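You operate a simulated robot arm through the tools that you are given. There is no shell and no other tool. Be economical: measure what you need, move in short steps, check, and stop when the job is done.

You are at the controls of a simulated two-armed robot. One attempt, no reset.

JOB
Hold the blue tote, pull its lid off, swap the mini parcel for the yellow level.
Fine: lay the lid and the mini parcel on the line bench; press the lid home again over the level. Drop, pinch and damage nothing, leave nothing switched on.
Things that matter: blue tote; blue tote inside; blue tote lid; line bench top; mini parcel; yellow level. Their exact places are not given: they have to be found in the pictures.

Only the result counts: the job must be done as asked and must still hold three seconds after the hand-in. Knocking over, shifting, dropping, spilling or breaking anything else fails it. Lids that push on must go on centred and level and be pressed home; caps that screw on are set level and turned clockwise until they are tight.

ROBOT AND FRAMES
Two 6-joint arms with two-finger parallel grippers on one trunk, on a base that drives. Base frame: it is fixed to the floor where the robot stands at the start and does not move with it; the origin is under the middle of the robot, x ahead of it, y to its left, z up. Units: cm, degrees, N and s.
The left shoulder is at the start at [7, 16.6, 140], the right one opposite. With the tool pointing down near the work surface each hand reaches from about 40 to 82 cm from the robot's upright axis, wherever it stands, measured 20 degrees to its own side. Places, roughly: blue tote inside [50, 10, 90]; line bench top [60, 10, 90]. Payload 3.91 kg a hand.
The tool frame of a hand sits at the grasp point between the pads (the TCP): z along the fingers, y along the line on which they close. The tips reach 3 cm beyond it. Largest opening 11 cm; finger width 2, thickness 1; the body of the gripper, 4.8 by 11.2 cm, starts 5.5 cm behind the TCP.
Orientation is that of the tool frame in the base frame, as a unit quaternion [w, x, y, z]. With the fingers straight down and closing along the base's y, the tool's x points along the base's -x, its y along +y and its z along -z.

CONTROLS
- The arms move only by the tool send_rows. It takes "left_rows", "right_rows" or both (then of equal length, played together; a hand with none holds still); each is a list that holds one entry, the list of rows, each a list of 7 numbers: the shift along the tool's x, y, z in cm, then the turn, a rotation vector about the tool's x, y, z in degrees, then the opening in per cent of the stroke, from 0 (shut) to 100 (fully open). In form: [[[x, y, z, ax, ay, az, claw], ...]]. A call has 1 to 12 rows; each row shifts and turns the commanded pose from where the row before left it, along the tool's axes as they then stand. Each row takes 0.2 s and may step no farther than 5 cm and 8.6 degrees from the row before; otherwise, or with a gripper value out of range, the whole call is refused. Where a pose cannot be reached the arm comes as near as it can. A force on the tool above 90 N (or 10 N above the force at the start of the call, whichever is more), or a blocked arm, ends the call early, and 0.2 s more pass. The fingers move at their own pace (about 10.8 cm/s each) and stop on an object; they squeeze with about 35 N. The grip force told is the motor's: it shows also when the fingers shut on nothing. Time passes only in rows, and 0.2 s behind the last, so rows that do not move let the fingers close. The reply holds the time, the measured pose of the TCP, the force on the tool along the base axes, the opening and the grip force, in the units named above and with some noise, with the torque about the TCP (base axes, N m) and any sound that the robot's microphone picked up, and new pictures: "show" is both (left out), scene, wrist or none (wrist: the cameras of the hands that moved).
- Cameras (640 x 400 px; columns grow to the right, rows downward): "scene" is now at [11.62, 2.5, 159.69]; the picture's right is [0.39, -0.92, -0.00], its down [-0.78, -0.33, -0.54] and it looks along [0.50, 0.21, -0.84] (base axes); focal length 265 px, centre (320, 200). "left" rides on the left gripper at [7.7, -0.7, -11.4] in its tool frame; the picture's right is [0.09, 1.00, 0.00], its down [-0.80, 0.07, -0.59] and it looks along [-0.59, 0.05, 0.80] (tool axes); focal length 270 px, centre (320, 200). "right" rides on the right gripper at [7.7, 0.7, -11.4] in its tool frame; the picture's right is [-0.09, 1.00, 0.00], its down [-0.80, -0.07, -0.59] and it looks along [-0.59, -0.05, 0.80] (tool axes); focal length 270 px, centre (320, 200).
- lift_body(by): slides the trunk up (or, below 0, down) by that many cm; the arms and the scene camera ride with it, the base frame stays. It gives what a move gives, with no picture.
- roll_base(legs): drives the robot by 1 to 6 legs, each [ahead, left, turn to the left] in cm, cm and degrees, along the robot's own axes; the way and the turn of a leg run together, so that a leg with both is an arc; at most 150 cm and 180 degrees a leg. The arms and the cameras ride along, it lands a little off, and it stops where it bumps. It gives what a move gives, and a new picture of the scene camera.
- turn_head(pan, tilt): turns the head with the scene camera to pan (to the left, within 86 degrees either way) and tilt (down, from -29 to 69), counted from straight ahead of the robot. It gives what a move gives, and a new picture of the scene camera.
- point_at(camera, pixels): for up to 12 pixels [column, row] of the newest picture of that camera ("zoom" is the newest enlarged one), the place [x, y, z] in the base frame of the surface seen there, good to about 0.3 cm. No time passes.
- inspect(camera, box): a new picture of the part [left, top, right, bottom] of that camera's present view, enlarged. No time passes.
- job_done(): hands the job in; it is judged then, once.

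Work in short steps. Measure before you move; look again where a grasp or a placing could have gone wrong, and mend it. You have 80 turns and 260 pictures in all, those below and enlarged ones among them. Open the grippers and draw the arms clear of the work before you hand the job in, unless the task says otherwise; then end with one line.

The tools are called after "Request:" as a command line: name --argument value ..., lists and objects as JSON in quotes. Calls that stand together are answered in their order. send_rows: Moves the arms, as the interface text tells. Its arguments: {"type":"object","properties":{"left_rows":{"type":"array","items":{"type":"array","items":{"type":"array","items":{"type":"number"}}}},"right_rows":{"type":"array","items":{"type":"array","items":{"type":"array","items":{"type":"number"}}}},"show":{"type":"string","enum":["both","scene","wrist","none"]}},"required":[]} The other tools are called the same way: lift_body (by) slides the trunk up or down; roll_base (legs) drives the base; turn_head (pan, tilt) turns the head that bears the scene camera; point_at (camera, pixels) gives the place of the surface under pixels of a picture; inspect (camera, box) takes an enlarged picture of a part of a camera's view; job_done () hands the job in.

At the start:

```text
time_s: 0.0
left_position: [59.43, 37.94, 99.9]
left_ee_rot: [-0.001, 0.0, 1.0, -0.001]
left_contact_force: [-0.3, 0.1, 0.3]
left_moment: [0.01, -0.01, -0.02]
left_gripper_width: 11.01
left_gripper_force: 0.0
right_position: [62.79, -16.04, 99.92]
right_ee_rot: [0.0, 0.0, 1.0, 0.0]
right_contact_force: [0.2, 0.1, 0.4]
right_moment: [-0.01, 0.01, -0.02]
right_gripper_width: 11.02
right_gripper_force: 0.1
trunk travel left (down, up): [-89.5, 4.5]
robot x, y, heading: [0.01, -0.06, 0.3]
head pan, tilt: [22.8, 57.2]
```

scene: 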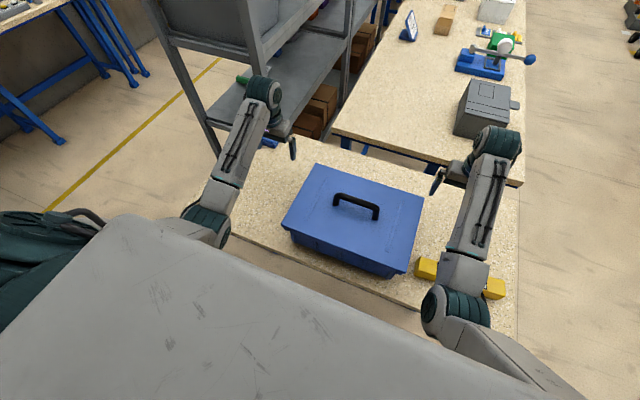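
right: 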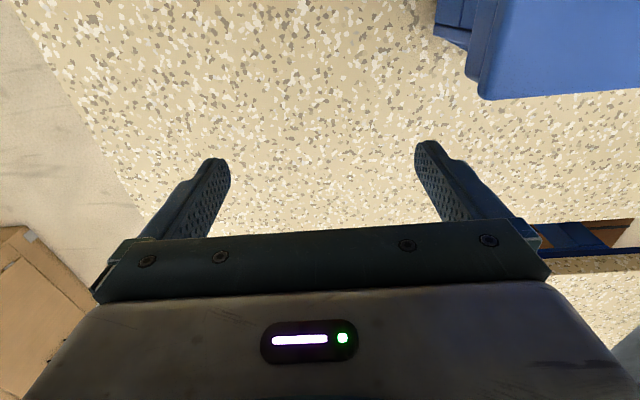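
left: 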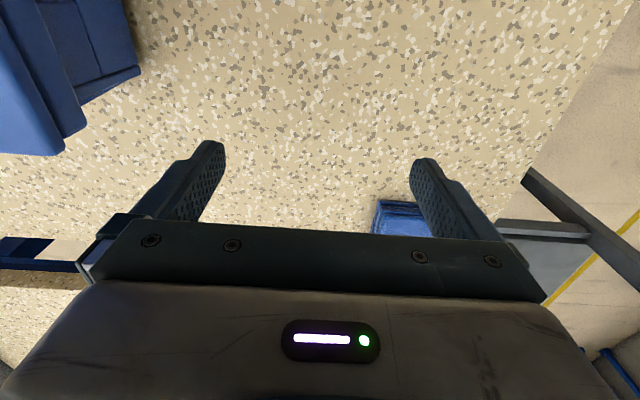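

The blue tote sits around (355,220) with a black handle at (356,205); the yellow level is at about (460,278), partly behind the right arm. I'll measure the corners and the handle.

Request:
point_at --camera "scene" --pixels '[[316, 165], [423, 198], [405, 272], [284, 226], [338, 197], [375, 208], [356, 204], [425, 268], [495, 290], [240, 200], [380, 300], [310, 150]]'

Request:
inspect --camera "scene" --box '[230, 130, 550, 330]'

```text
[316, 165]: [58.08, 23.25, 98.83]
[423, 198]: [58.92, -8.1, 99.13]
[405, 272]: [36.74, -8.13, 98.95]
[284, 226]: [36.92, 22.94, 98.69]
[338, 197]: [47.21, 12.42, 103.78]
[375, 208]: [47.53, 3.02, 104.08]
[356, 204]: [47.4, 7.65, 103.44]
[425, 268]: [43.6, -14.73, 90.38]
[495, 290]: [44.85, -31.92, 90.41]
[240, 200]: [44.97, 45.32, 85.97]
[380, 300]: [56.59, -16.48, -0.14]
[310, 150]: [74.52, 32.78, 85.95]
```

```text
2.00 times, centred on (390, 230) of scene
```

zoom: 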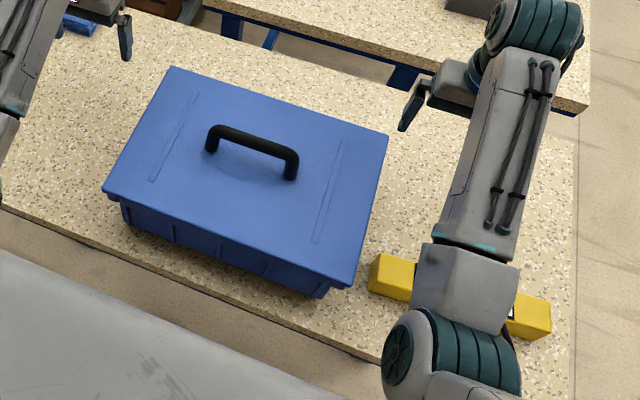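

Bench top is at z≈86, the lid top at 98.9, the handle top at 104. I'll look closer at the tote ends for something to hold, and find the bench edges and neighbouring items.

Request:
inspect --camera "right" --box '[400, 0, 640, 150]'

Request:
inspect --camera "left" --box '[0, 0, 240, 150]'

Request:
point_at --camera "scene" --pixels '[[208, 238], [300, 278], [420, 308], [505, 330], [517, 200], [330, 150], [400, 162], [340, 115], [400, 100], [480, 110], [268, 143], [250, 170]]'

Request:
turn_head --pan 10 --tilt 45

```text
2.67 times, centred on (520, 75) of right
```

zoom: 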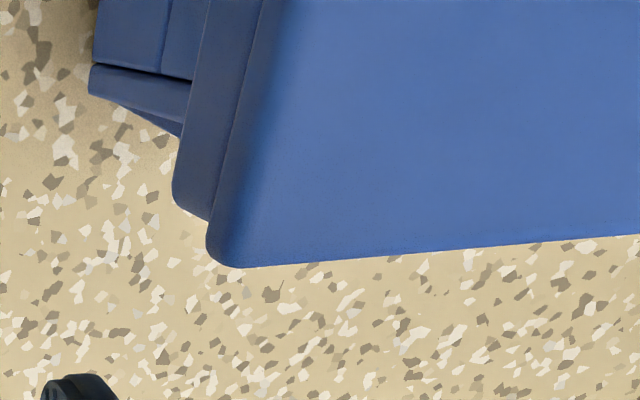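

```text
2.67 times, centred on (120, 75) of left
```

zoom: 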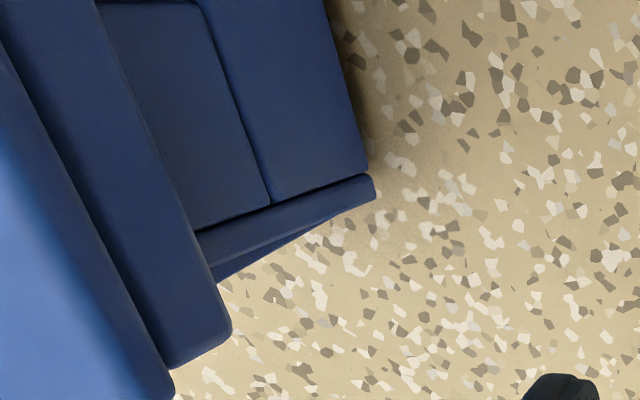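

```text
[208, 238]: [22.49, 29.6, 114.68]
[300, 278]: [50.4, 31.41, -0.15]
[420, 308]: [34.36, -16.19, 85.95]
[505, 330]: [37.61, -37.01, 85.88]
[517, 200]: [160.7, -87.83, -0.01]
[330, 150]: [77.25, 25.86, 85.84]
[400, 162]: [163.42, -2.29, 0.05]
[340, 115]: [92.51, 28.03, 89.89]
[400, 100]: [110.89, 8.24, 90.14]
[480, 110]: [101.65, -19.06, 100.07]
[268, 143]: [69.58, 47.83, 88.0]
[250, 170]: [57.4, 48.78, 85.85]
```

```text
time_s: 0.8
left_position: [59.32, 37.99, 99.96]
left_ee_rot: [0.0, 0.0, 1.0, 0.0]
left_contact_force: [-0.2, -1.2, 0.5]
left_moment: [0.0, -0.01, 0.0]
left_gripper_width: 11.01
left_gripper_force: 0.1
right_position: [62.8, -15.95, 99.93]
right_ee_rot: [-0.001, 0.0, 1.0, 0.0]
right_contact_force: [0.0, -0.2, 0.0]
right_moment: [0.01, 0.01, 0.01]
right_gripper_width: 10.99
right_gripper_force: 0.1
trunk travel left (down, up): [-89.5, 4.5]
robot x, y, heading: [0.2, -0.26, -0.0]
head pan, tilt: [10.0, 45.0]
```

scene: 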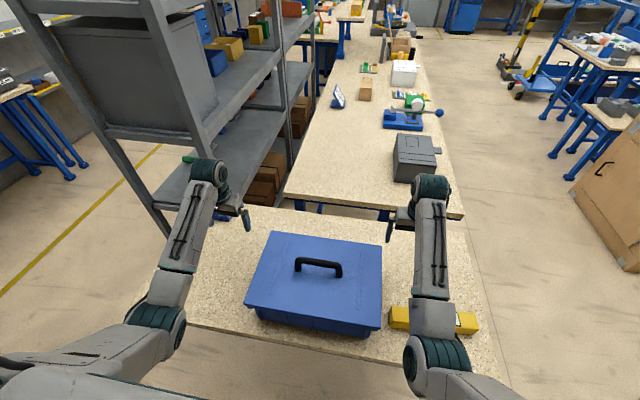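

No obvious ledge at the +x side. I'll take the right hand up and round to the tote's right end (y≈-8) and yaw it 90° so that its camera looks at that end.

Request:
send_rows --right_rows '[[[3.0, -2.5, -2.5, 0, 0, 0, 100], [3.0, -2.5, -2.5, 0, 0, 0, 100], [3.0, -2.5, -2.5, 0, 0, 0, 100], [3.0, -2.5, -2.5, 0, 0, 0, 100], [3.0, -2.5, 0, 0, 0, 0, 100], [0, 0, 0, 0, 0, -8.5, 100], [0, 0, 0, 0, 0, -8.5, 100], [0, 0, 0, 0, 0, -8.5, 100], [0, 0, 0, 0, 0, -8.5, 100], [0, 0, 0, 0, 0, -8.5, 100], [0, 0, 0, 0, 0, -8.5, 100], [0, 0, 0, 0, 0, -8.5, 100]]]' --show "none"

Request:
send_rows --right_rows '[[[0, 0, 0, 0, 0, -8, 100], [0, 0, 0, 0, 0, -8, 100], [0, 0, 0, 0, 0, -8, 100], [0, 0, 0, 0, 0, -6.5, 100]]]'

```text
time_s: 3.4
left_position: [59.43, 37.96, 99.94]
left_ee_rot: [-0.001, 0.0, 1.0, 0.0]
left_contact_force: [-0.5, -0.3, -0.5]
left_moment: [-0.02, -0.03, 0.04]
left_gripper_width: 10.99
left_gripper_force: 0.1
right_position: [54.25, -27.81, 96.15]
right_ee_rot: [0.002, -0.497, 0.868, -0.001]
right_contact_force: [0.0, 0.6, -0.2]
right_moment: [0.01, -0.04, 0.02]
right_gripper_width: 11.02
right_gripper_force: 0.1
right hand out of reach, approached as far as the arm can: row 1, 2, 3, 4, 5
trunk travel left (down, up): [-89.5, 4.5]
robot x, y, heading: [-0.01, 0.26, -0.2]
head pan, tilt: [10.0, 45.0]
```

```text
time_s: 4.3
left_position: [59.46, 37.86, 99.96]
left_ee_rot: [-0.001, 0.0, 1.0, 0.0]
left_contact_force: [-0.3, 0.2, -0.3]
left_moment: [0.02, 0.03, 0.01]
left_gripper_width: 11.0
left_gripper_force: 0.1
right_position: [54.17, -27.74, 96.26]
right_ee_rot: [-0.002, 0.708, -0.707, 0.002]
right_contact_force: [0.3, 0.4, -0.1]
right_moment: [0.01, 0.0, 0.01]
right_gripper_width: 10.99
right_gripper_force: 0.0
trunk travel left (down, up): [-89.5, 4.5]
robot x, y, heading: [-0.16, 0.01, 0.0]
head pan, tilt: [10.0, 45.0]
```

scene: 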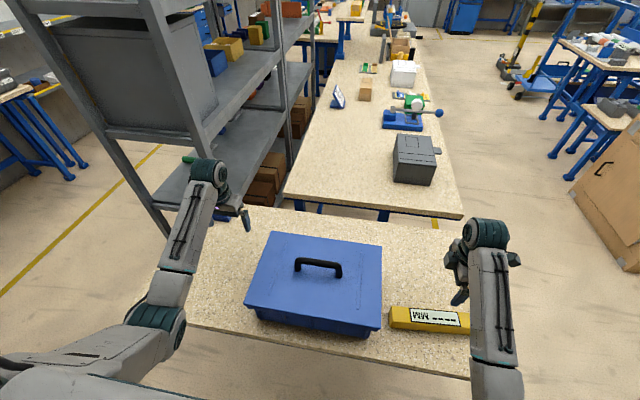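
right: 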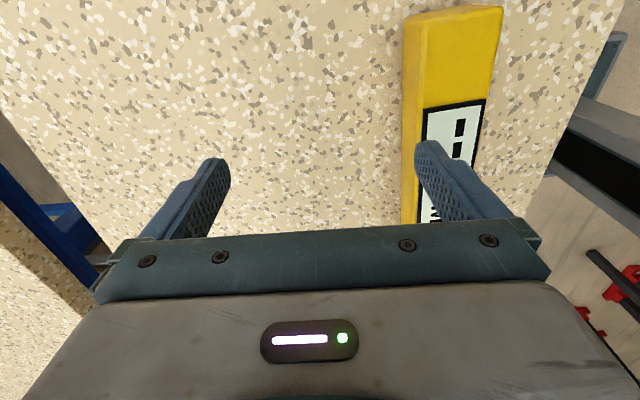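

The wrist camera only sees straight down to steeply ahead; I'll tilt the right hand so that its camera looks at the tote's right end.

Request:
send_rows --right_rows '[[[0, 1.2, -0.5, 0, -8.5, 0, 100], [0, 1.2, -0.5, 0, -8.5, 0, 100], [0, 1.2, -0.5, 0, -8.5, 0, 100], [0, 1.2, -0.5, 0, -8.5, 0, 100], [0, 1.2, -0.5, 0, -8.5, 0, 100]]]'

```text
time_s: 5.5
left_position: [59.26, 37.85, 100.08]
left_ee_rot: [0.0, 0.0, 1.0, 0.001]
left_contact_force: [-0.6, 0.6, -0.3]
left_moment: [0.02, -0.03, -0.01]
left_gripper_width: 10.99
left_gripper_force: 0.1
right_position: [48.22, -28.66, 98.66]
right_ee_rot: [0.257, -0.659, 0.659, 0.257]
right_contact_force: [0.2, 0.9, 0.1]
right_moment: [0.0, 0.01, 0.01]
right_gripper_width: 11.01
right_gripper_force: 0.1
trunk travel left (down, up): [-89.5, 4.5]
robot x, y, heading: [-0.01, -0.03, 0.1]
head pan, tilt: [10.0, 45.0]
```

scene: 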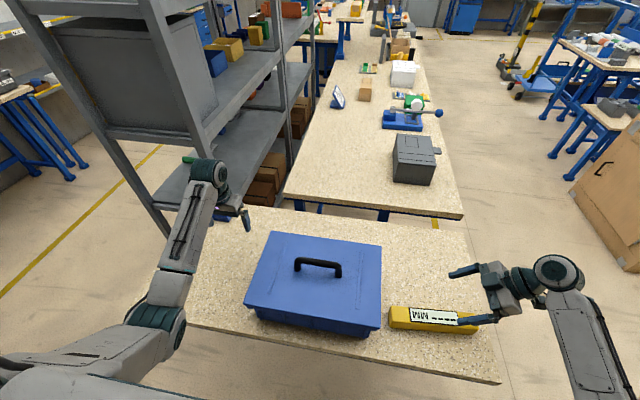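
right: 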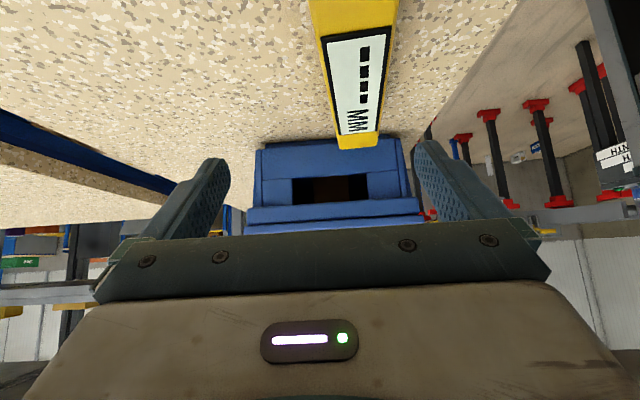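

The tote's end shows a hand hole around (330,190). I'll enlarge and measure it.

Request:
inspect --camera "right" --box '[230, 110, 440, 240]'

Request:
point_at --camera "right" --pixels '[[292, 180], [292, 202], [367, 178], [366, 200], [330, 190], [330, 205], [330, 172], [262, 170], [400, 165], [345, 145], [310, 0], [370, 100]]'

```text
3.05 times, centred on (335, 175) of right
```

zoom: 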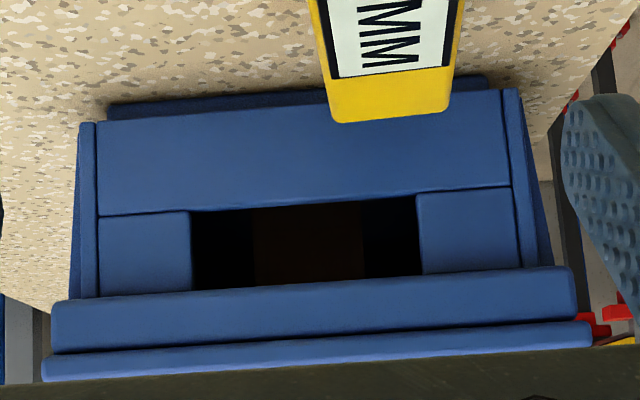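

```text
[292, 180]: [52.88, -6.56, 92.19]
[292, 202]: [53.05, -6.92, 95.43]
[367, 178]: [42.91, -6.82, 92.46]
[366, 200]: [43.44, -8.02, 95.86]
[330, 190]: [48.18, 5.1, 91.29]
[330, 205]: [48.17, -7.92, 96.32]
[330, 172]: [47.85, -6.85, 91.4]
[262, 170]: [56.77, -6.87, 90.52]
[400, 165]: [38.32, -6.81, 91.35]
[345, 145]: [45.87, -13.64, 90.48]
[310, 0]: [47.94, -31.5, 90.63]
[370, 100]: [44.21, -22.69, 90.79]
```

The end has a hand hole: x 43.2–52.9, z 92.2–95.5, wall at y≈-6.8. The corner post (x 53–58) can be clamped with one finger in the hole and one round the side. I'll bring the right tool horizontal, pointing at +y, near x 55.5.

Request:
send_rows --right_rows '[[[0, -1.3, 0, 0, -7.9, 0, 100], [0, -1.3, 0, 0, -7.9, 0, 100], [0, -1.3, 0, 0, -7.9, 0, 100], [0, -1.3, 0, 0, -7.9, 0, 100], [0, -1.3, 0, 0, -7.9, 0, 100], [0, -1.3, 0, 0, -8, 0, 100]]]'

```text
time_s: 7.0
left_position: [59.49, 37.89, 99.93]
left_ee_rot: [-0.001, 0.0, 1.0, 0.0]
left_contact_force: [1.5, 0.2, -0.7]
left_moment: [0.02, 0.02, 0.03]
left_gripper_width: 10.99
left_gripper_force: 0.1
right_position: [56.14, -28.46, 98.59]
right_ee_rot: [0.5, -0.5, 0.5, 0.5]
right_contact_force: [-0.3, 0.7, 0.4]
right_moment: [-0.01, 0.03, 0.0]
right_gripper_width: 11.0
right_gripper_force: 0.1
trunk travel left (down, up): [-89.5, 4.5]
robot x, y, heading: [0.14, 0.03, -0.3]
head pan, tilt: [10.0, 45.0]
```

scene: 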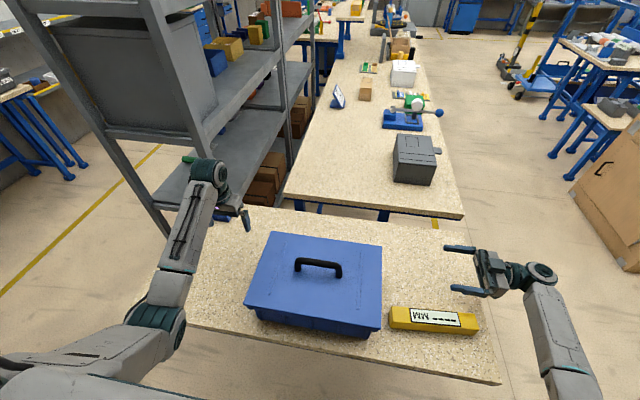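
right: 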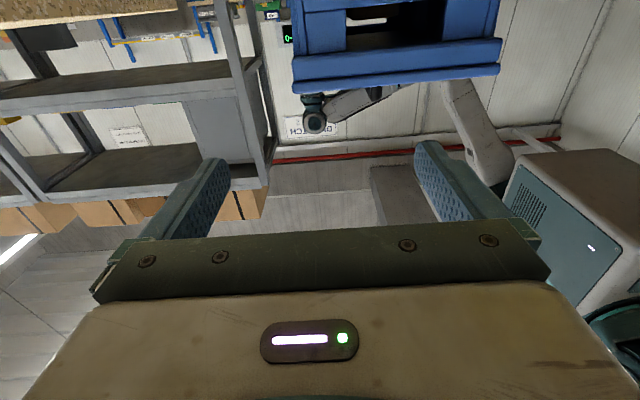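

The tool is now horizontal at (56.1,-28.5,98.6), and the tote's end is at the top of the wrist picture. I'll measure the corner post from here.

Request:
inspect --camera "right" --box '[270, 0, 530, 110]'

Request:
point_at --camera "right" --pixels '[[304, 20], [302, 5], [320, 20], [340, 20], [350, 20], [320, 40], [320, 50], [297, 45], [297, 60], [295, 85], [320, 70], [450, 20]]'

```text
2.46 times, centred on (400, 55) of right
```

zoom: 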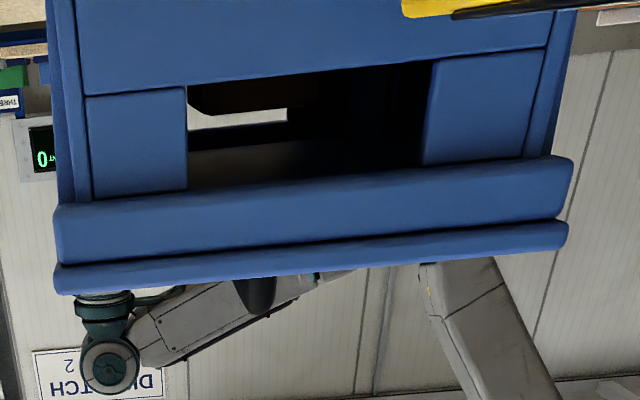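

```text
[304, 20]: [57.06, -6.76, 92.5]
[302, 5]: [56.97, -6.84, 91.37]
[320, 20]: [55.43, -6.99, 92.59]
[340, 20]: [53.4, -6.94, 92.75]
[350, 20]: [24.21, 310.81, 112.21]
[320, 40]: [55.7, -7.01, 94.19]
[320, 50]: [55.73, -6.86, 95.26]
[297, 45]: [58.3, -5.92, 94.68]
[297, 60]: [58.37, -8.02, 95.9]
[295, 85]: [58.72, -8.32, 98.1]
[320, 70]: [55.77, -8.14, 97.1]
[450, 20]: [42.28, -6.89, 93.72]
```

The post runs x 53.0–58.3, the sill is at z 92.2, the rim underside at about 95.4. I'll tilt the tool 12° downwards (keeps camera clear of the bench) and approach almost straight along the tool axis, pausing short of the wall.

Request:
send_rows --right_rows '[[[0.1, 0.3, 0, 0, 6, 0, 100], [0.1, 0.24, 0, 0, 6, 0, 100], [0, 0, 3.5, 0, 0, 0, 100], [0, 0, 3.5, 0, 0, 0, 100], [0, 0, 3.5, 0, 0, 0, 100], [0, 0, 3.5, 0, 0, 0, 100], [0, 0, 1.0, 0, 0, 0, 100]]]'

```text
time_s: 8.6
left_position: [59.47, 37.96, 99.93]
left_ee_rot: [0.0, -0.001, 1.0, 0.001]
left_contact_force: [0.2, -0.2, 0.1]
left_moment: [-0.02, 0.01, 0.02]
left_gripper_width: 10.99
left_gripper_force: 0.1
right_position: [55.46, -13.82, 95.46]
right_ee_rot: [0.445, -0.55, 0.55, 0.445]
right_contact_force: [-0.8, 0.3, 0.4]
right_moment: [0.0, -0.01, 0.01]
right_gripper_width: 11.0
right_gripper_force: 0.0
trunk travel left (down, up): [-89.5, 4.5]
robot x, y, heading: [-0.31, 0.04, -0.1]
head pan, tilt: [10.0, 45.0]
```

scene: 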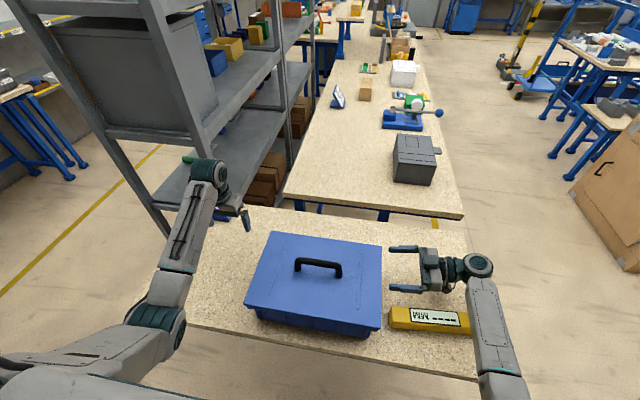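
right: 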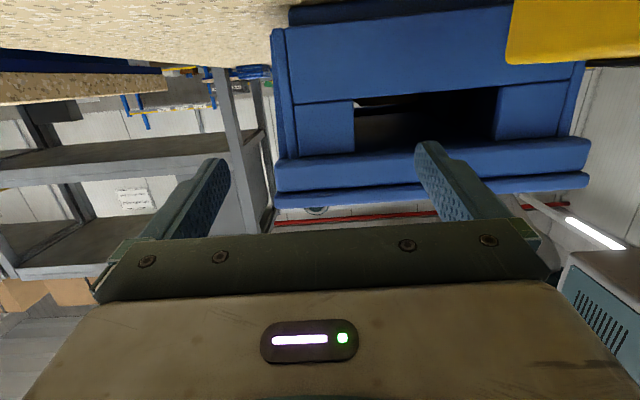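

Aligned: the inner finger (x≈49.5) heads into the hole, the outer one (x≈61.5) passes outside. I'll go the last 6.8 cm in, still open.

Request:
send_rows --right_rows '[[[0.12, 0, 1.7, 0, 0, 0, 100], [0.13, 0, 1.7, 0, 0, 0, 100], [0, 0, 1.7, 0, 0, 0, 100], [0, 0, 1.7, 0, 0, 0, 100]]]'

```text
time_s: 9.6
left_position: [59.41, 37.98, 100.02]
left_ee_rot: [0.0, -0.001, 1.0, 0.0]
left_contact_force: [0.8, -0.3, -0.4]
left_moment: [-0.04, -0.01, 0.0]
left_gripper_width: 11.0
left_gripper_force: 0.0
right_position: [55.36, -7.19, 93.43]
right_ee_rot: [-0.444, 0.55, -0.55, -0.444]
right_contact_force: [0.1, 0.3, -0.2]
right_moment: [0.0, -0.06, -0.02]
right_gripper_width: 10.99
right_gripper_force: 0.1
trunk travel left (down, up): [-89.5, 4.5]
robot x, y, heading: [0.07, 0.38, -0.2]
head pan, tilt: [10.0, 45.0]
```

scene: 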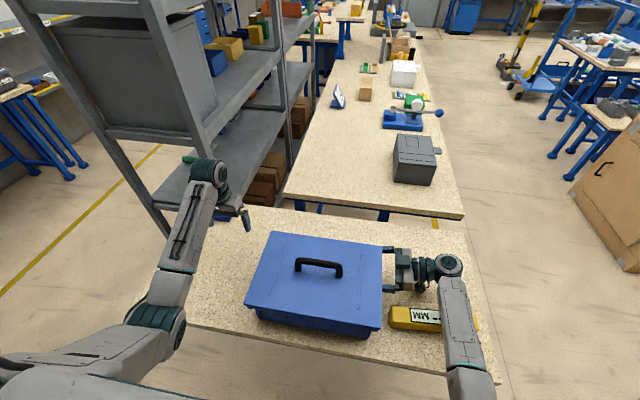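
right: 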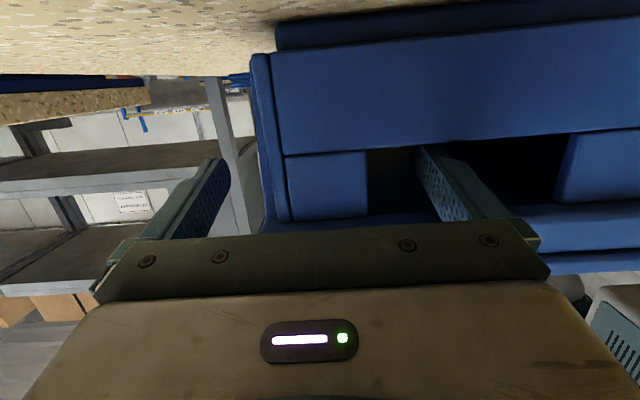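

The finger is inside the hole with the post between the pads. I'll raise slightly, centre in x, then close on the post.

Request:
send_rows --right_rows '[[[-0.25, -0.25, 0, 0, 0, 0, 100], [0, 0, 0, 0, 0, 0, 60], [0, 0, 0, 0, 0, 0, 53], [0, 0, 0, 0, 0, 0, 48], [0, 0, 0, 0, 0, 0, 30], [0, 0, 0, 0, 0, 0, 20], [0, 0, 0, 0, 0, 0, 20]]]'

```text
time_s: 11.2
left_position: [59.46, 37.92, 100.0]
left_ee_rot: [0.0, 0.0, 1.0, 0.0]
left_contact_force: [0.6, 0.3, -0.1]
left_moment: [0.01, 0.0, 0.0]
left_gripper_width: 11.01
left_gripper_force: 0.1
right_position: [55.83, -7.22, 93.79]
right_ee_rot: [0.445, -0.55, 0.55, 0.445]
right_contact_force: [0.9, 0.2, 0.4]
right_moment: [-0.01, 0.04, -0.03]
right_gripper_width: 2.24
right_gripper_force: 0.3
trunk travel left (down, up): [-89.5, 4.5]
robot x, y, heading: [-0.09, 0.01, 0.2]
head pan, tilt: [10.0, 45.0]
```

scene: 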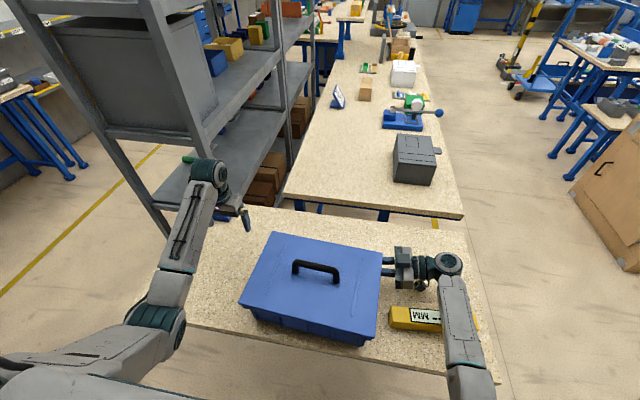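
right: 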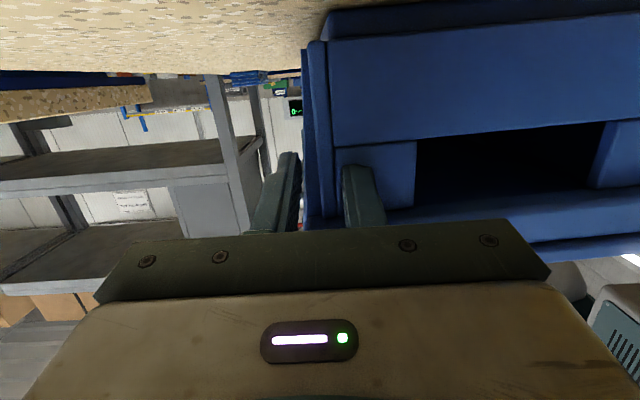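

The fingers closed to 2.2 cm without clamping, and the tote has been shifted a bit. I need to measure where everything is now.

Request:
point_at --camera "right" --pixels '[[365, 180], [342, 150], [390, 150], [410, 180], [450, 170], [415, 215], [318, 120], [312, 180], [290, 170], [355, 120], [600, 160], [560, 215]]'

Request:
point_at --camera "scene" --pixels '[[274, 233], [381, 250], [374, 337], [240, 303], [296, 264], [336, 272], [316, 266], [330, 330], [402, 315], [475, 325], [260, 320], [370, 345]]'

Request:
inspect --camera "right" --box '[240, 60, 480, 240]'

Request:
inspect --camera "scene" --box '[220, 210, 500, 370]'

```text
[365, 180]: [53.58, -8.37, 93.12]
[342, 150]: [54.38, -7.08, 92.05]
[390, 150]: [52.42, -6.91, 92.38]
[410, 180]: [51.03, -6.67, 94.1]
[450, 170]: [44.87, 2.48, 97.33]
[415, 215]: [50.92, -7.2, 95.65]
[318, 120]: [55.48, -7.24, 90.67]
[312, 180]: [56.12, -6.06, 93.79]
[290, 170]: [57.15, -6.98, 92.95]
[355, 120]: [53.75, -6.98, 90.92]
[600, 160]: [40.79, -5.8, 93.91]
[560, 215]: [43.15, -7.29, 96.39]
```

```text
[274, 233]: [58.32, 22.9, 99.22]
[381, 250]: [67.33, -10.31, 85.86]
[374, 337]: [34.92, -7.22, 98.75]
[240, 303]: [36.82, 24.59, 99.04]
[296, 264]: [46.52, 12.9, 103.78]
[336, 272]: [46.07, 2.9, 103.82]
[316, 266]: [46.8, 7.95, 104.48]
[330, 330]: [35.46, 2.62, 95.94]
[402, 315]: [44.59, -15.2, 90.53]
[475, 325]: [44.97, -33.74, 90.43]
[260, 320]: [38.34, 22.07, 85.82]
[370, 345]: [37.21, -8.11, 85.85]
```

```text
2.22 times, centred on (360, 150) of right
```

zoom: 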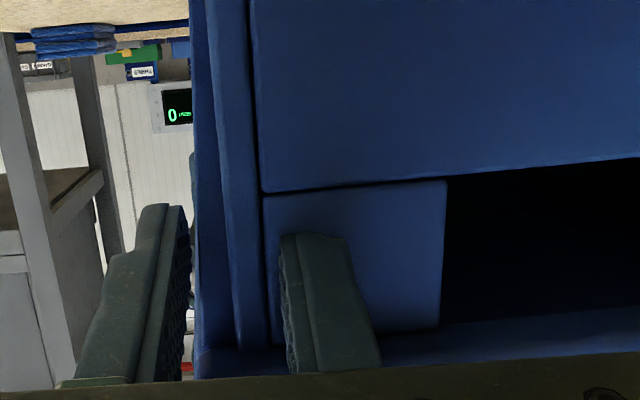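

```text
2.29 times, centred on (360, 290) of scene
```

zoom: 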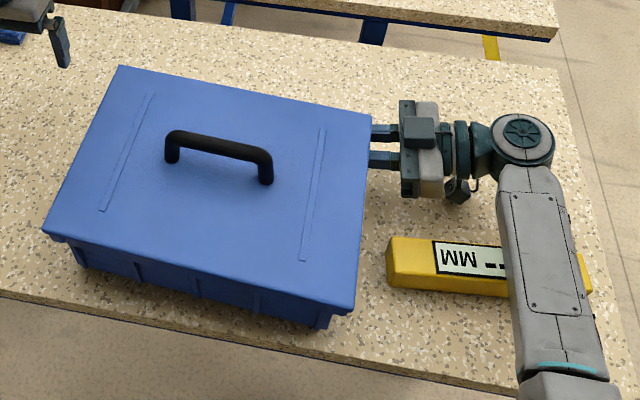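

The tote got yawed by ~4° (its right end moved 1.7 cm to -x), and the inner finger now sits by the post behind the side wall, still unforced at 2.2 cm. I'll close further to clamp the side wall and look.

Request:
send_rows --right_rows '[[[0, 0.15, 0, 0, 0, 0, 14], [0, 0.15, 0, 0, 0, 0, 8], [0, 0, 0, 0, 0, 0, 0], [0, 0, 0, 0, 0, 0, 0]]]'

Request:
inspect --camera "right" --box '[240, 60, 480, 240]'

```text
time_s: 12.2
left_position: [59.42, 37.92, 99.95]
left_ee_rot: [0.0, 0.0, 1.0, -0.001]
left_contact_force: [0.5, -0.6, 0.2]
left_moment: [0.0, -0.02, -0.02]
left_gripper_width: 10.99
left_gripper_force: 0.1
right_position: [55.4, -7.1, 93.69]
right_ee_rot: [-0.444, 0.55, -0.549, -0.446]
right_contact_force: [1.8, 0.6, -1.1]
right_moment: [-0.06, 0.28, -0.44]
right_gripper_width: 1.76
right_gripper_force: 35.3
trunk travel left (down, up): [-89.5, 4.5]
robot x, y, heading: [-0.1, -0.01, -0.4]
head pan, tilt: [10.0, 45.0]
```

scene: 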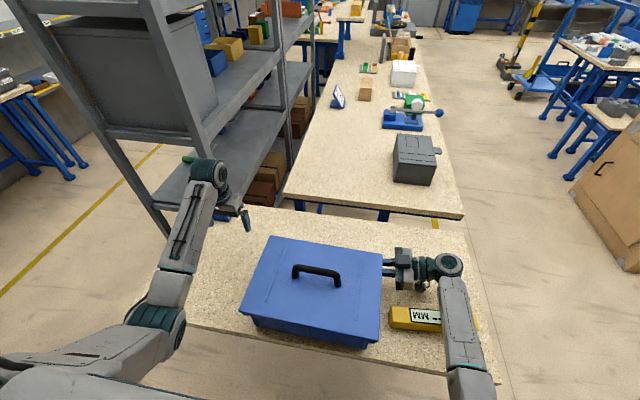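
right: 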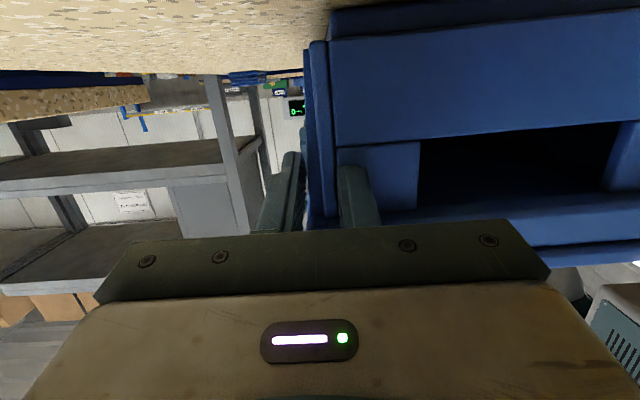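

```text
2.22 times, centred on (360, 150) of right
```

zoom: 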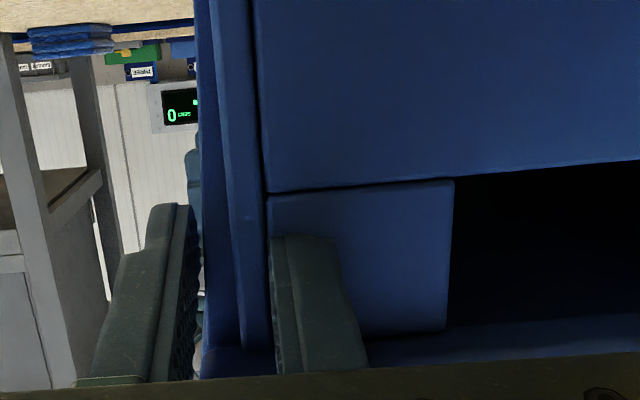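

The right hand now has a firm 35 N hold on the tote's corner wall. I'll check the tote's present pose before using the left hand.

Request:
point_at --camera "scene" --pixels '[[276, 237], [379, 256], [376, 337], [242, 306], [296, 266], [338, 274], [317, 269], [250, 218], [216, 222]]'

Request:
inspect --camera "scene" --box '[180, 180, 460, 360]'

```text
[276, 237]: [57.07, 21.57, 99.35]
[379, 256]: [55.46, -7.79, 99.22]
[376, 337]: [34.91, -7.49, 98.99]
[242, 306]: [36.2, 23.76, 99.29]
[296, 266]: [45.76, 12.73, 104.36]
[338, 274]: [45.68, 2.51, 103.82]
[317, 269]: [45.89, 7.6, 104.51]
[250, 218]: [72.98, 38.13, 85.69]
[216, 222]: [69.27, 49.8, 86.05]
```

```text
2.22 times, centred on (320, 270) of scene
```

zoom: 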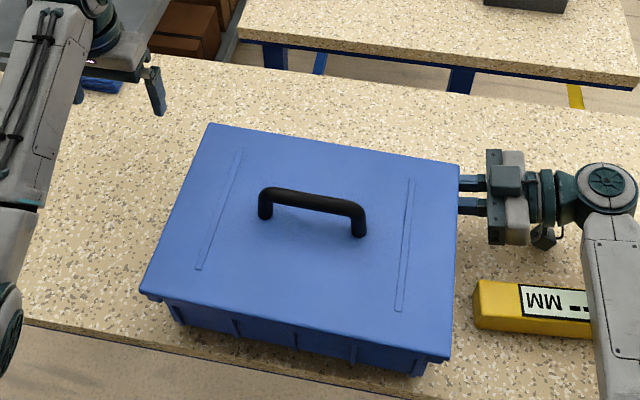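

The tote now sits ~1.6 cm too near the bench edge; I'll slide it gently back with the held corner (+x 1.6 cm).

Request:
send_rows --right_rows '[[[0, -0.4, 0, -0.3, 0, -0.06, 0], [0, -0.4, 0, -0.3, 0, -0.06, 0], [0, -0.4, 0, -0.3, 0, -0.06, 0], [0, -0.4, 0, -0.3, 0, -0.06, 0], [0, 0, 0, 0, 0, 0, 0]]]' --show "scene"

```text
time_s: 13.3
left_position: [59.48, 37.89, 99.99]
left_ee_rot: [0.0, 0.0, 1.0, 0.0]
left_contact_force: [-0.4, -0.4, 0.4]
left_moment: [0.01, -0.02, -0.01]
left_gripper_width: 11.0
left_gripper_force: 0.0
right_position: [57.19, -7.14, 93.95]
right_ee_rot: [-0.44, 0.555, -0.545, -0.449]
right_contact_force: [-1.8, 0.5, -0.6]
right_moment: [-0.34, 0.07, -0.05]
right_gripper_width: 1.74
right_gripper_force: 35.2
trunk travel left (down, up): [-89.5, 4.5]
robot x, y, heading: [-0.02, -0.29, -0.2]
head pan, tilt: [10.0, 45.0]
```

scene: 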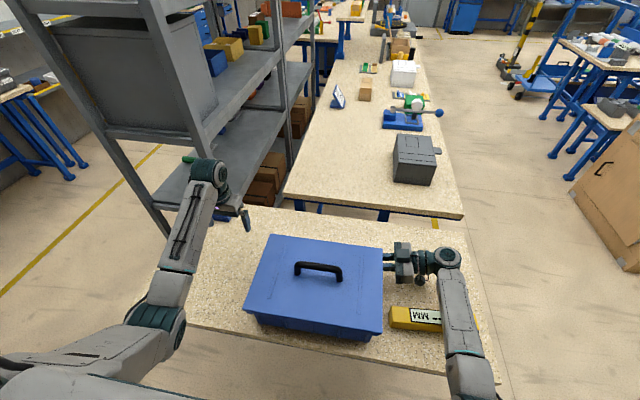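

The tote is back near its first place. Now the left hand: raise it to about z 109 and bring it over the handle (47,7.6), while checking reach.

Request:
send_rows --left_rows '[[[0, 0, -4.5, 0, 0, 0, 100], [0, 0, -4.5, 0, 0, 0, 100], [1.5, -4.3, 0, 0, 0, 8.5, 100], [1.5, -4.3, 0, 0, 0, 8.5, 100]]]' --show "scene"

```text
time_s: 14.3
left_position: [60.33, 32.8, 99.72]
left_ee_rot: [0.002, 0.149, 0.989, 0.001]
left_contact_force: [-0.9, -0.4, -0.1]
left_moment: [0.01, 0.01, -0.04]
left_gripper_width: 11.05
left_gripper_force: 0.1
left hand out of reach, approached as far as the arm can: row 1, 2, 3, 4
right_position: [57.07, -7.18, 93.91]
right_ee_rot: [-0.44, 0.555, -0.543, -0.45]
right_contact_force: [1.5, -1.9, -0.4]
right_moment: [-0.12, 0.1, 0.03]
right_gripper_width: 1.74
right_gripper_force: 35.1
trunk travel left (down, up): [-89.5, 4.5]
robot x, y, heading: [-0.04, -0.02, -0.1]
head pan, tilt: [10.0, 45.0]
```

scene: 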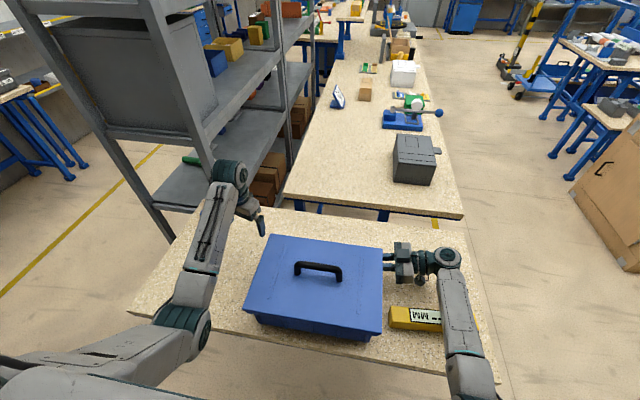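

A straight-down tool tops out near z 100, too low for the handle at 103.8. A tool tilted forward should reach higher, so I'll yaw the left hand until it closes along x, then tip it forward.

Request:
send_rows --left_rows '[[[0, 0, 0.2, 0, 0, 8.1, 100], [0, 0, 0.2, 0, 0, 8.1, 100], [0, 0, 0, 0, 0, 8.1, 100], [0, 0, 0, 0, 0, 8.1, 100], [0, 0, 0, 0, 0, 8.1, 100], [0, 0, 0, 0, 0, 8.1, 100], [0, 0, 0, 0, 0, 8.1, 100], [0, 0, 0, 0, 0, 8.1, 100], [0, 0, 0, 0, 0, 8.1, 100]]]' --show "none"

Request:
send_rows --left_rows '[[[0, 0, 0, -8.5, 0, 0, 100], [0, 0, 0, -8.5, 0, 0, 100], [0, 0, 0, -8.5, 0, 0, 100], [0, 0, 0, -8.5, 0, 0, 100], [0, 0, 0, -8.5, 0, 0, 100], [0, 0, -3, 0, 0, 0, 100], [0, 0, -3, 0, 0, 0, 100], [0, 0, -3, 0, 0, 0, 100], [0, 3, -2, 0, 0, 0, 100]]]' --show "scene"

```text
time_s: 16.4
left_position: [60.38, 32.83, 99.25]
left_ee_rot: [-0.001, 0.708, 0.706, 0.0]
left_contact_force: [-0.5, -0.4, 0.3]
left_moment: [0.02, -0.01, 0.03]
left_gripper_width: 11.0
left_gripper_force: 0.0
right_position: [57.13, -7.21, 93.9]
right_ee_rot: [-0.44, 0.556, -0.543, -0.45]
right_contact_force: [0.9, -1.5, 0.3]
right_moment: [0.14, 0.23, -0.04]
right_gripper_width: 1.71
right_gripper_force: 35.1
trunk travel left (down, up): [-89.5, 4.5]
robot x, y, heading: [0.13, 0.08, -0.1]
head pan, tilt: [10.0, 45.0]
```

```text
time_s: 18.4
left_position: [55.13, 32.73, 109.29]
left_ee_rot: [0.255, 0.658, 0.66, 0.257]
left_contact_force: [0.2, -0.3, 0.0]
left_moment: [0.01, 0.02, -0.02]
left_gripper_width: 11.01
left_gripper_force: 0.1
right_position: [57.19, -7.1, 93.85]
right_ee_rot: [-0.439, 0.555, -0.543, -0.452]
right_contact_force: [-0.4, -1.0, 0.5]
right_moment: [-0.11, 0.41, 0.15]
right_gripper_width: 1.76
right_gripper_force: 35.1
trunk travel left (down, up): [-89.5, 4.5]
robot x, y, heading: [0.05, -0.05, -0.3]
head pan, tilt: [10.0, 45.0]
```

scene: 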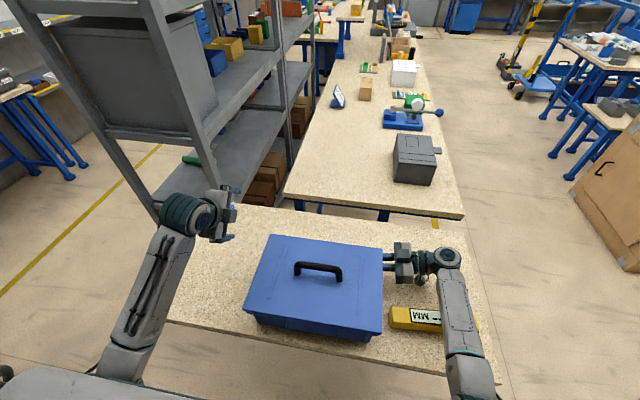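

With a 42° tilt z 109 is reachable. I'll measure the handle bar now.

Request:
inspect --camera "scene" --box '[240, 220, 400, 320]'

Request:
point_at --camera "scene" --pixels '[[298, 264], [308, 264], [317, 265], [326, 266], [336, 269], [340, 276], [317, 268], [277, 236], [381, 251], [247, 309], [379, 335], [330, 290]]'

```text
4.00 times, centred on (320, 270) of scene
```

zoom: 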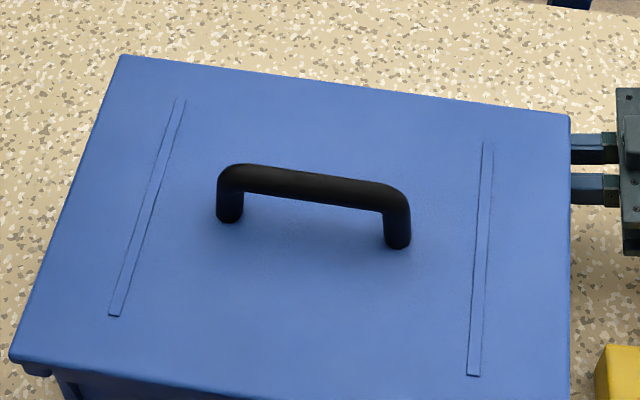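

```text
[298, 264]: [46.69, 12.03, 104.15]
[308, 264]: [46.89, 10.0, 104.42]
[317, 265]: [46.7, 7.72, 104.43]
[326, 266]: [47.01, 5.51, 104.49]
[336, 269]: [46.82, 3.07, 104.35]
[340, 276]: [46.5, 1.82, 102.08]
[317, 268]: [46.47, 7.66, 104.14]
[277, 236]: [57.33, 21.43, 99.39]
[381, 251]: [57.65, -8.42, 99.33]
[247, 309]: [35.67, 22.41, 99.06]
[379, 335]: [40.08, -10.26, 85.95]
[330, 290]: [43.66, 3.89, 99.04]
```

Bar: x≈47.0, y 2–12.7, centre z≈103.7. I'll take the left hand to a pre-grasp 7 cm back along its axis, narrowed to 5 cm.

Request:
send_rows --left_rows '[[[-4.22, -1.62, -1.39, 0, 0, 0, 45], [-4.22, -1.62, -1.39, 0, 0, 0, 45], [-4.22, -1.62, -1.39, 0, 0, 0, 45], [-4.22, -1.62, -1.39, 0, 0, 0, 45], [-4.22, -1.62, -1.39, 0, 0, 0, 45], [-4.22, -1.62, -1.39, 0, 0, 0, 45]]]'

```text
time_s: 19.4
left_position: [47.28, 22.31, 108.88]
left_ee_rot: [0.21, 0.678, 0.631, 0.313]
left_contact_force: [0.0, -0.4, -0.6]
left_moment: [0.03, 0.05, -0.02]
left_gripper_width: 4.96
left_gripper_force: 0.1
left hand out of reach, approached as far as the arm can: row 4, 5
right_position: [57.11, -7.02, 93.94]
right_ee_rot: [-0.439, 0.555, -0.545, -0.449]
right_contact_force: [-0.4, 1.0, -1.1]
right_moment: [0.44, 0.3, -0.07]
right_gripper_width: 1.72
right_gripper_force: 34.5
trunk travel left (down, up): [-89.5, 4.5]
robot x, y, heading: [-0.09, 0.19, -0.1]
head pan, tilt: [10.0, 45.0]
stopped in row 5 (left hand): the arm was blocked; the commanded pose is now the measured one
```

scene: 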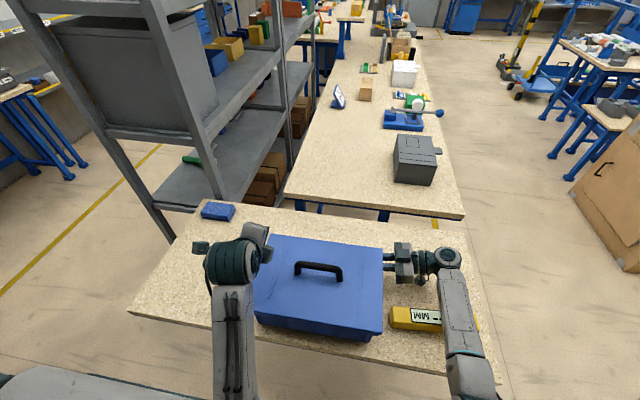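
left: 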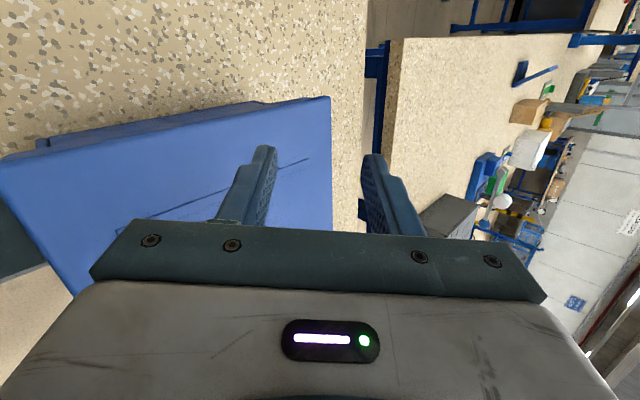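

The near reach blocks that approach. Gripping the bar from its left end (tool pointing -y, like the right hand's pose) should reach better. I'll check where the rack stands first, as the left wrist will swing towards it.

Request:
point_at --camera "scene" --pixels '[[160, 200], [217, 185], [190, 180], [150, 120], [210, 120], [160, 235], [218, 211], [135, 310], [285, 200], [130, 140], [186, 150], [245, 190]]'

```text
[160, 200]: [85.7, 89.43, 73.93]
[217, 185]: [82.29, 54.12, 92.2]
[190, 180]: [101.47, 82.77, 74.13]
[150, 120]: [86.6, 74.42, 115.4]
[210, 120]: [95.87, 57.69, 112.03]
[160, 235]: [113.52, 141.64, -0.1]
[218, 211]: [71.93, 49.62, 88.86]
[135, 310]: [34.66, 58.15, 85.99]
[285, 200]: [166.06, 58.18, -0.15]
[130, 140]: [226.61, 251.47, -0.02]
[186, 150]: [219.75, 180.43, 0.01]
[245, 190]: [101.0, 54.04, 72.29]
```

The rack is beyond x 82, so there is room. I'll back the left hand off and turn it to point at -y, 20° below horizontal.

Request:
send_rows --left_rows '[[[3.2, 0.13, 1.76, 0, 0, 0, 45], [3.2, 0.13, 1.76, 0, 0, 0, 45], [3.2, 0.13, 1.76, 0, 0, 0, 45], [0, 0, 0, 3.27, -6.82, -2.76, 45], [0, 0, 0, 3.27, -6.82, -2.76, 45], [0, 0, 0, 3.27, -6.82, -2.76, 45], [0, 0, 0, 3.27, -6.82, -2.76, 45], [0, 0, 0, 3.27, -6.82, -2.76, 45], [0, 0, 0, 3.27, -6.82, -2.76, 45], [0, 0, 0, 3.27, -6.82, -2.76, 45], [0, 0, 0, 3.27, -6.82, -2.76, 45], [0, 0, 0, 3.27, -6.82, -2.76, 45]]]' --show "none"

Request:
send_rows --left_rows '[[[0, 0, 0, 3.27, -6.82, -2.76, 45], [0, 0, 0, 3.27, -6.82, -2.76, 45]]]'

```text
time_s: 22.1
left_position: [51.35, 32.04, 107.02]
left_ee_rot: [0.386, 0.626, 0.616, -0.281]
left_contact_force: [0.5, -0.7, -0.8]
left_moment: [0.02, -0.01, 0.03]
left_gripper_width: 4.95
left_gripper_force: 0.1
right_position: [57.31, -7.18, 93.95]
right_ee_rot: [-0.44, 0.555, -0.543, -0.45]
right_contact_force: [-1.9, 2.4, 0.9]
right_moment: [0.3, 0.23, 0.03]
right_gripper_width: 1.74
right_gripper_force: 35.1
trunk travel left (down, up): [-89.5, 4.5]
robot x, y, heading: [0.15, -0.39, -0.1]
head pan, tilt: [10.0, 45.0]
```

```text
time_s: 22.6
left_position: [51.33, 32.17, 107.09]
left_ee_rot: [0.407, 0.578, 0.578, -0.408]
left_contact_force: [0.0, 0.3, 0.9]
left_moment: [0.01, -0.01, 0.0]
left_gripper_width: 4.96
left_gripper_force: 0.2
right_position: [57.15, -7.15, 93.9]
right_ee_rot: [-0.44, 0.555, -0.544, -0.45]
right_contact_force: [-0.4, 0.6, -0.6]
right_moment: [0.23, 0.21, 0.04]
right_gripper_width: 1.74
right_gripper_force: 35.5
trunk travel left (down, up): [-89.5, 4.5]
robot x, y, heading: [-0.07, 0.07, 0.0]
head pan, tilt: [10.0, 45.0]
```

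scene: 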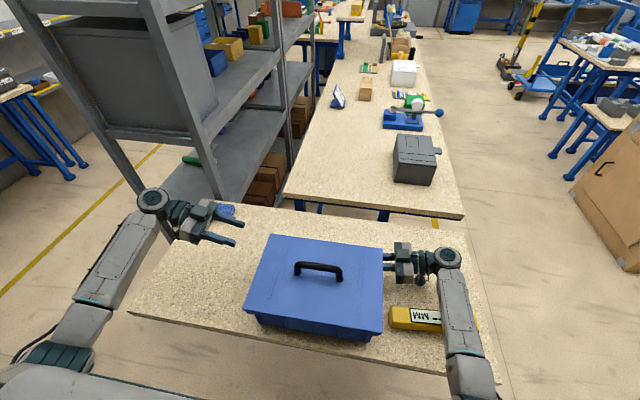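
left: 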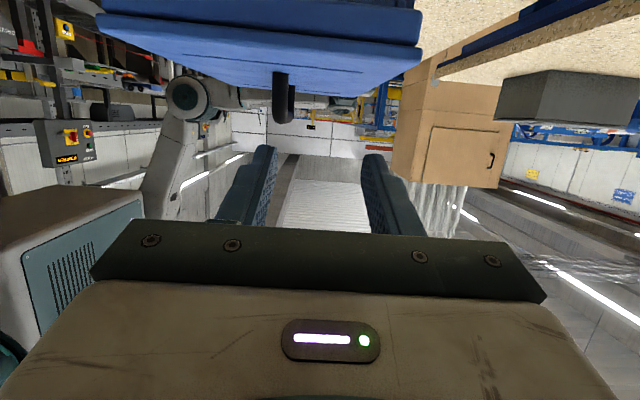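

The hand points right along the bar's axis. I'll move to the pre-grasp, 9 cm short of the bar.

Request:
send_rows --left_rows '[[[-1.2, -1.08, 3.5, 0, 0, 0, 45], [-1.2, -1.08, 3.5, 0, 0, 0, 45], [-1.2, -1.08, 3.5, 0, 0, 0, 45], [-1.2, -1.08, 3.5, 0, 0, 0, 45]]]'

Request:
inspect --camera "left" --box '[220, 50, 420, 230]'

Request:
point_at --camera "left" --pixels '[[300, 120], [310, 150], [320, 150], [330, 150], [320, 170]]'

```text
time_s: 23.6
left_position: [46.95, 17.38, 106.68]
left_ee_rot: [0.406, 0.579, 0.578, -0.407]
left_contact_force: [0.2, 0.2, 0.0]
left_moment: [-0.01, 0.0, -0.01]
left_gripper_width: 4.97
left_gripper_force: 0.0
right_position: [57.24, -7.35, 93.9]
right_ee_rot: [-0.44, 0.556, -0.544, -0.45]
right_contact_force: [-0.2, -1.3, 0.5]
right_moment: [-0.07, 0.07, 0.02]
right_gripper_width: 1.73
right_gripper_force: 35.3
trunk travel left (down, up): [-89.5, 4.5]
robot x, y, heading: [0.36, -0.3, -0.2]
head pan, tilt: [10.0, 45.0]
```

scene: 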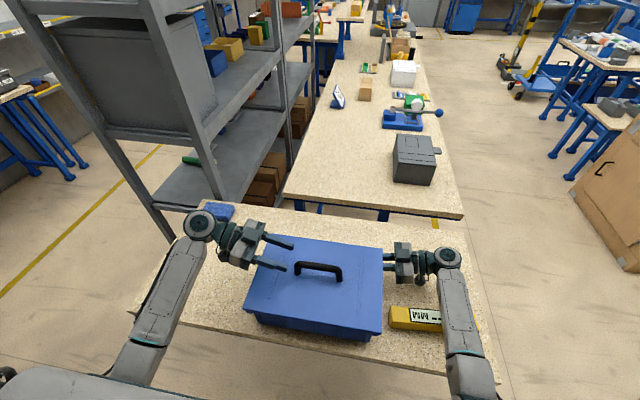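
left: 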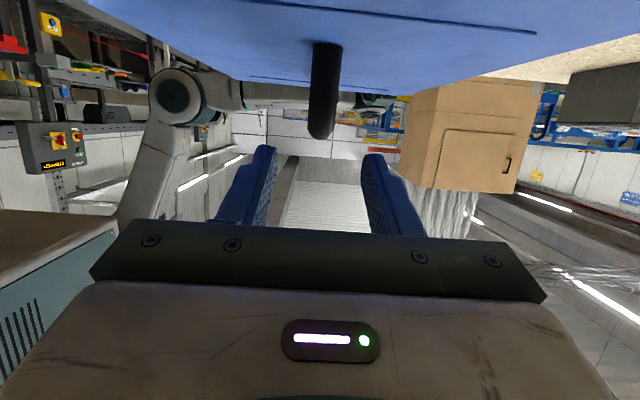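

```text
2.22 times, centred on (320, 140) of left
```

zoom: 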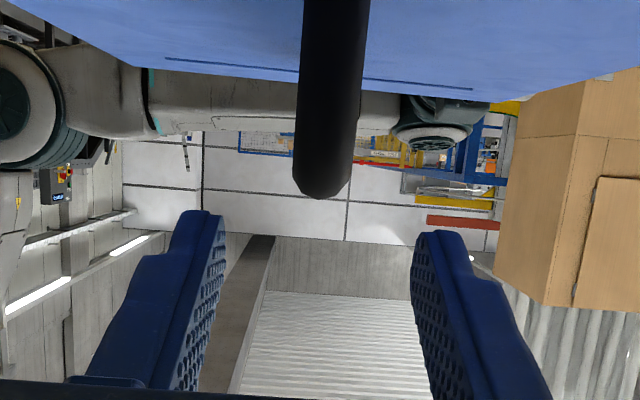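

```text
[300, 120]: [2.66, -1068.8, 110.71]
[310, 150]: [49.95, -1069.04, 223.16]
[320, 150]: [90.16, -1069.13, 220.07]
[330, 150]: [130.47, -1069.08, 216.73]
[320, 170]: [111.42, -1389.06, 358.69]
```

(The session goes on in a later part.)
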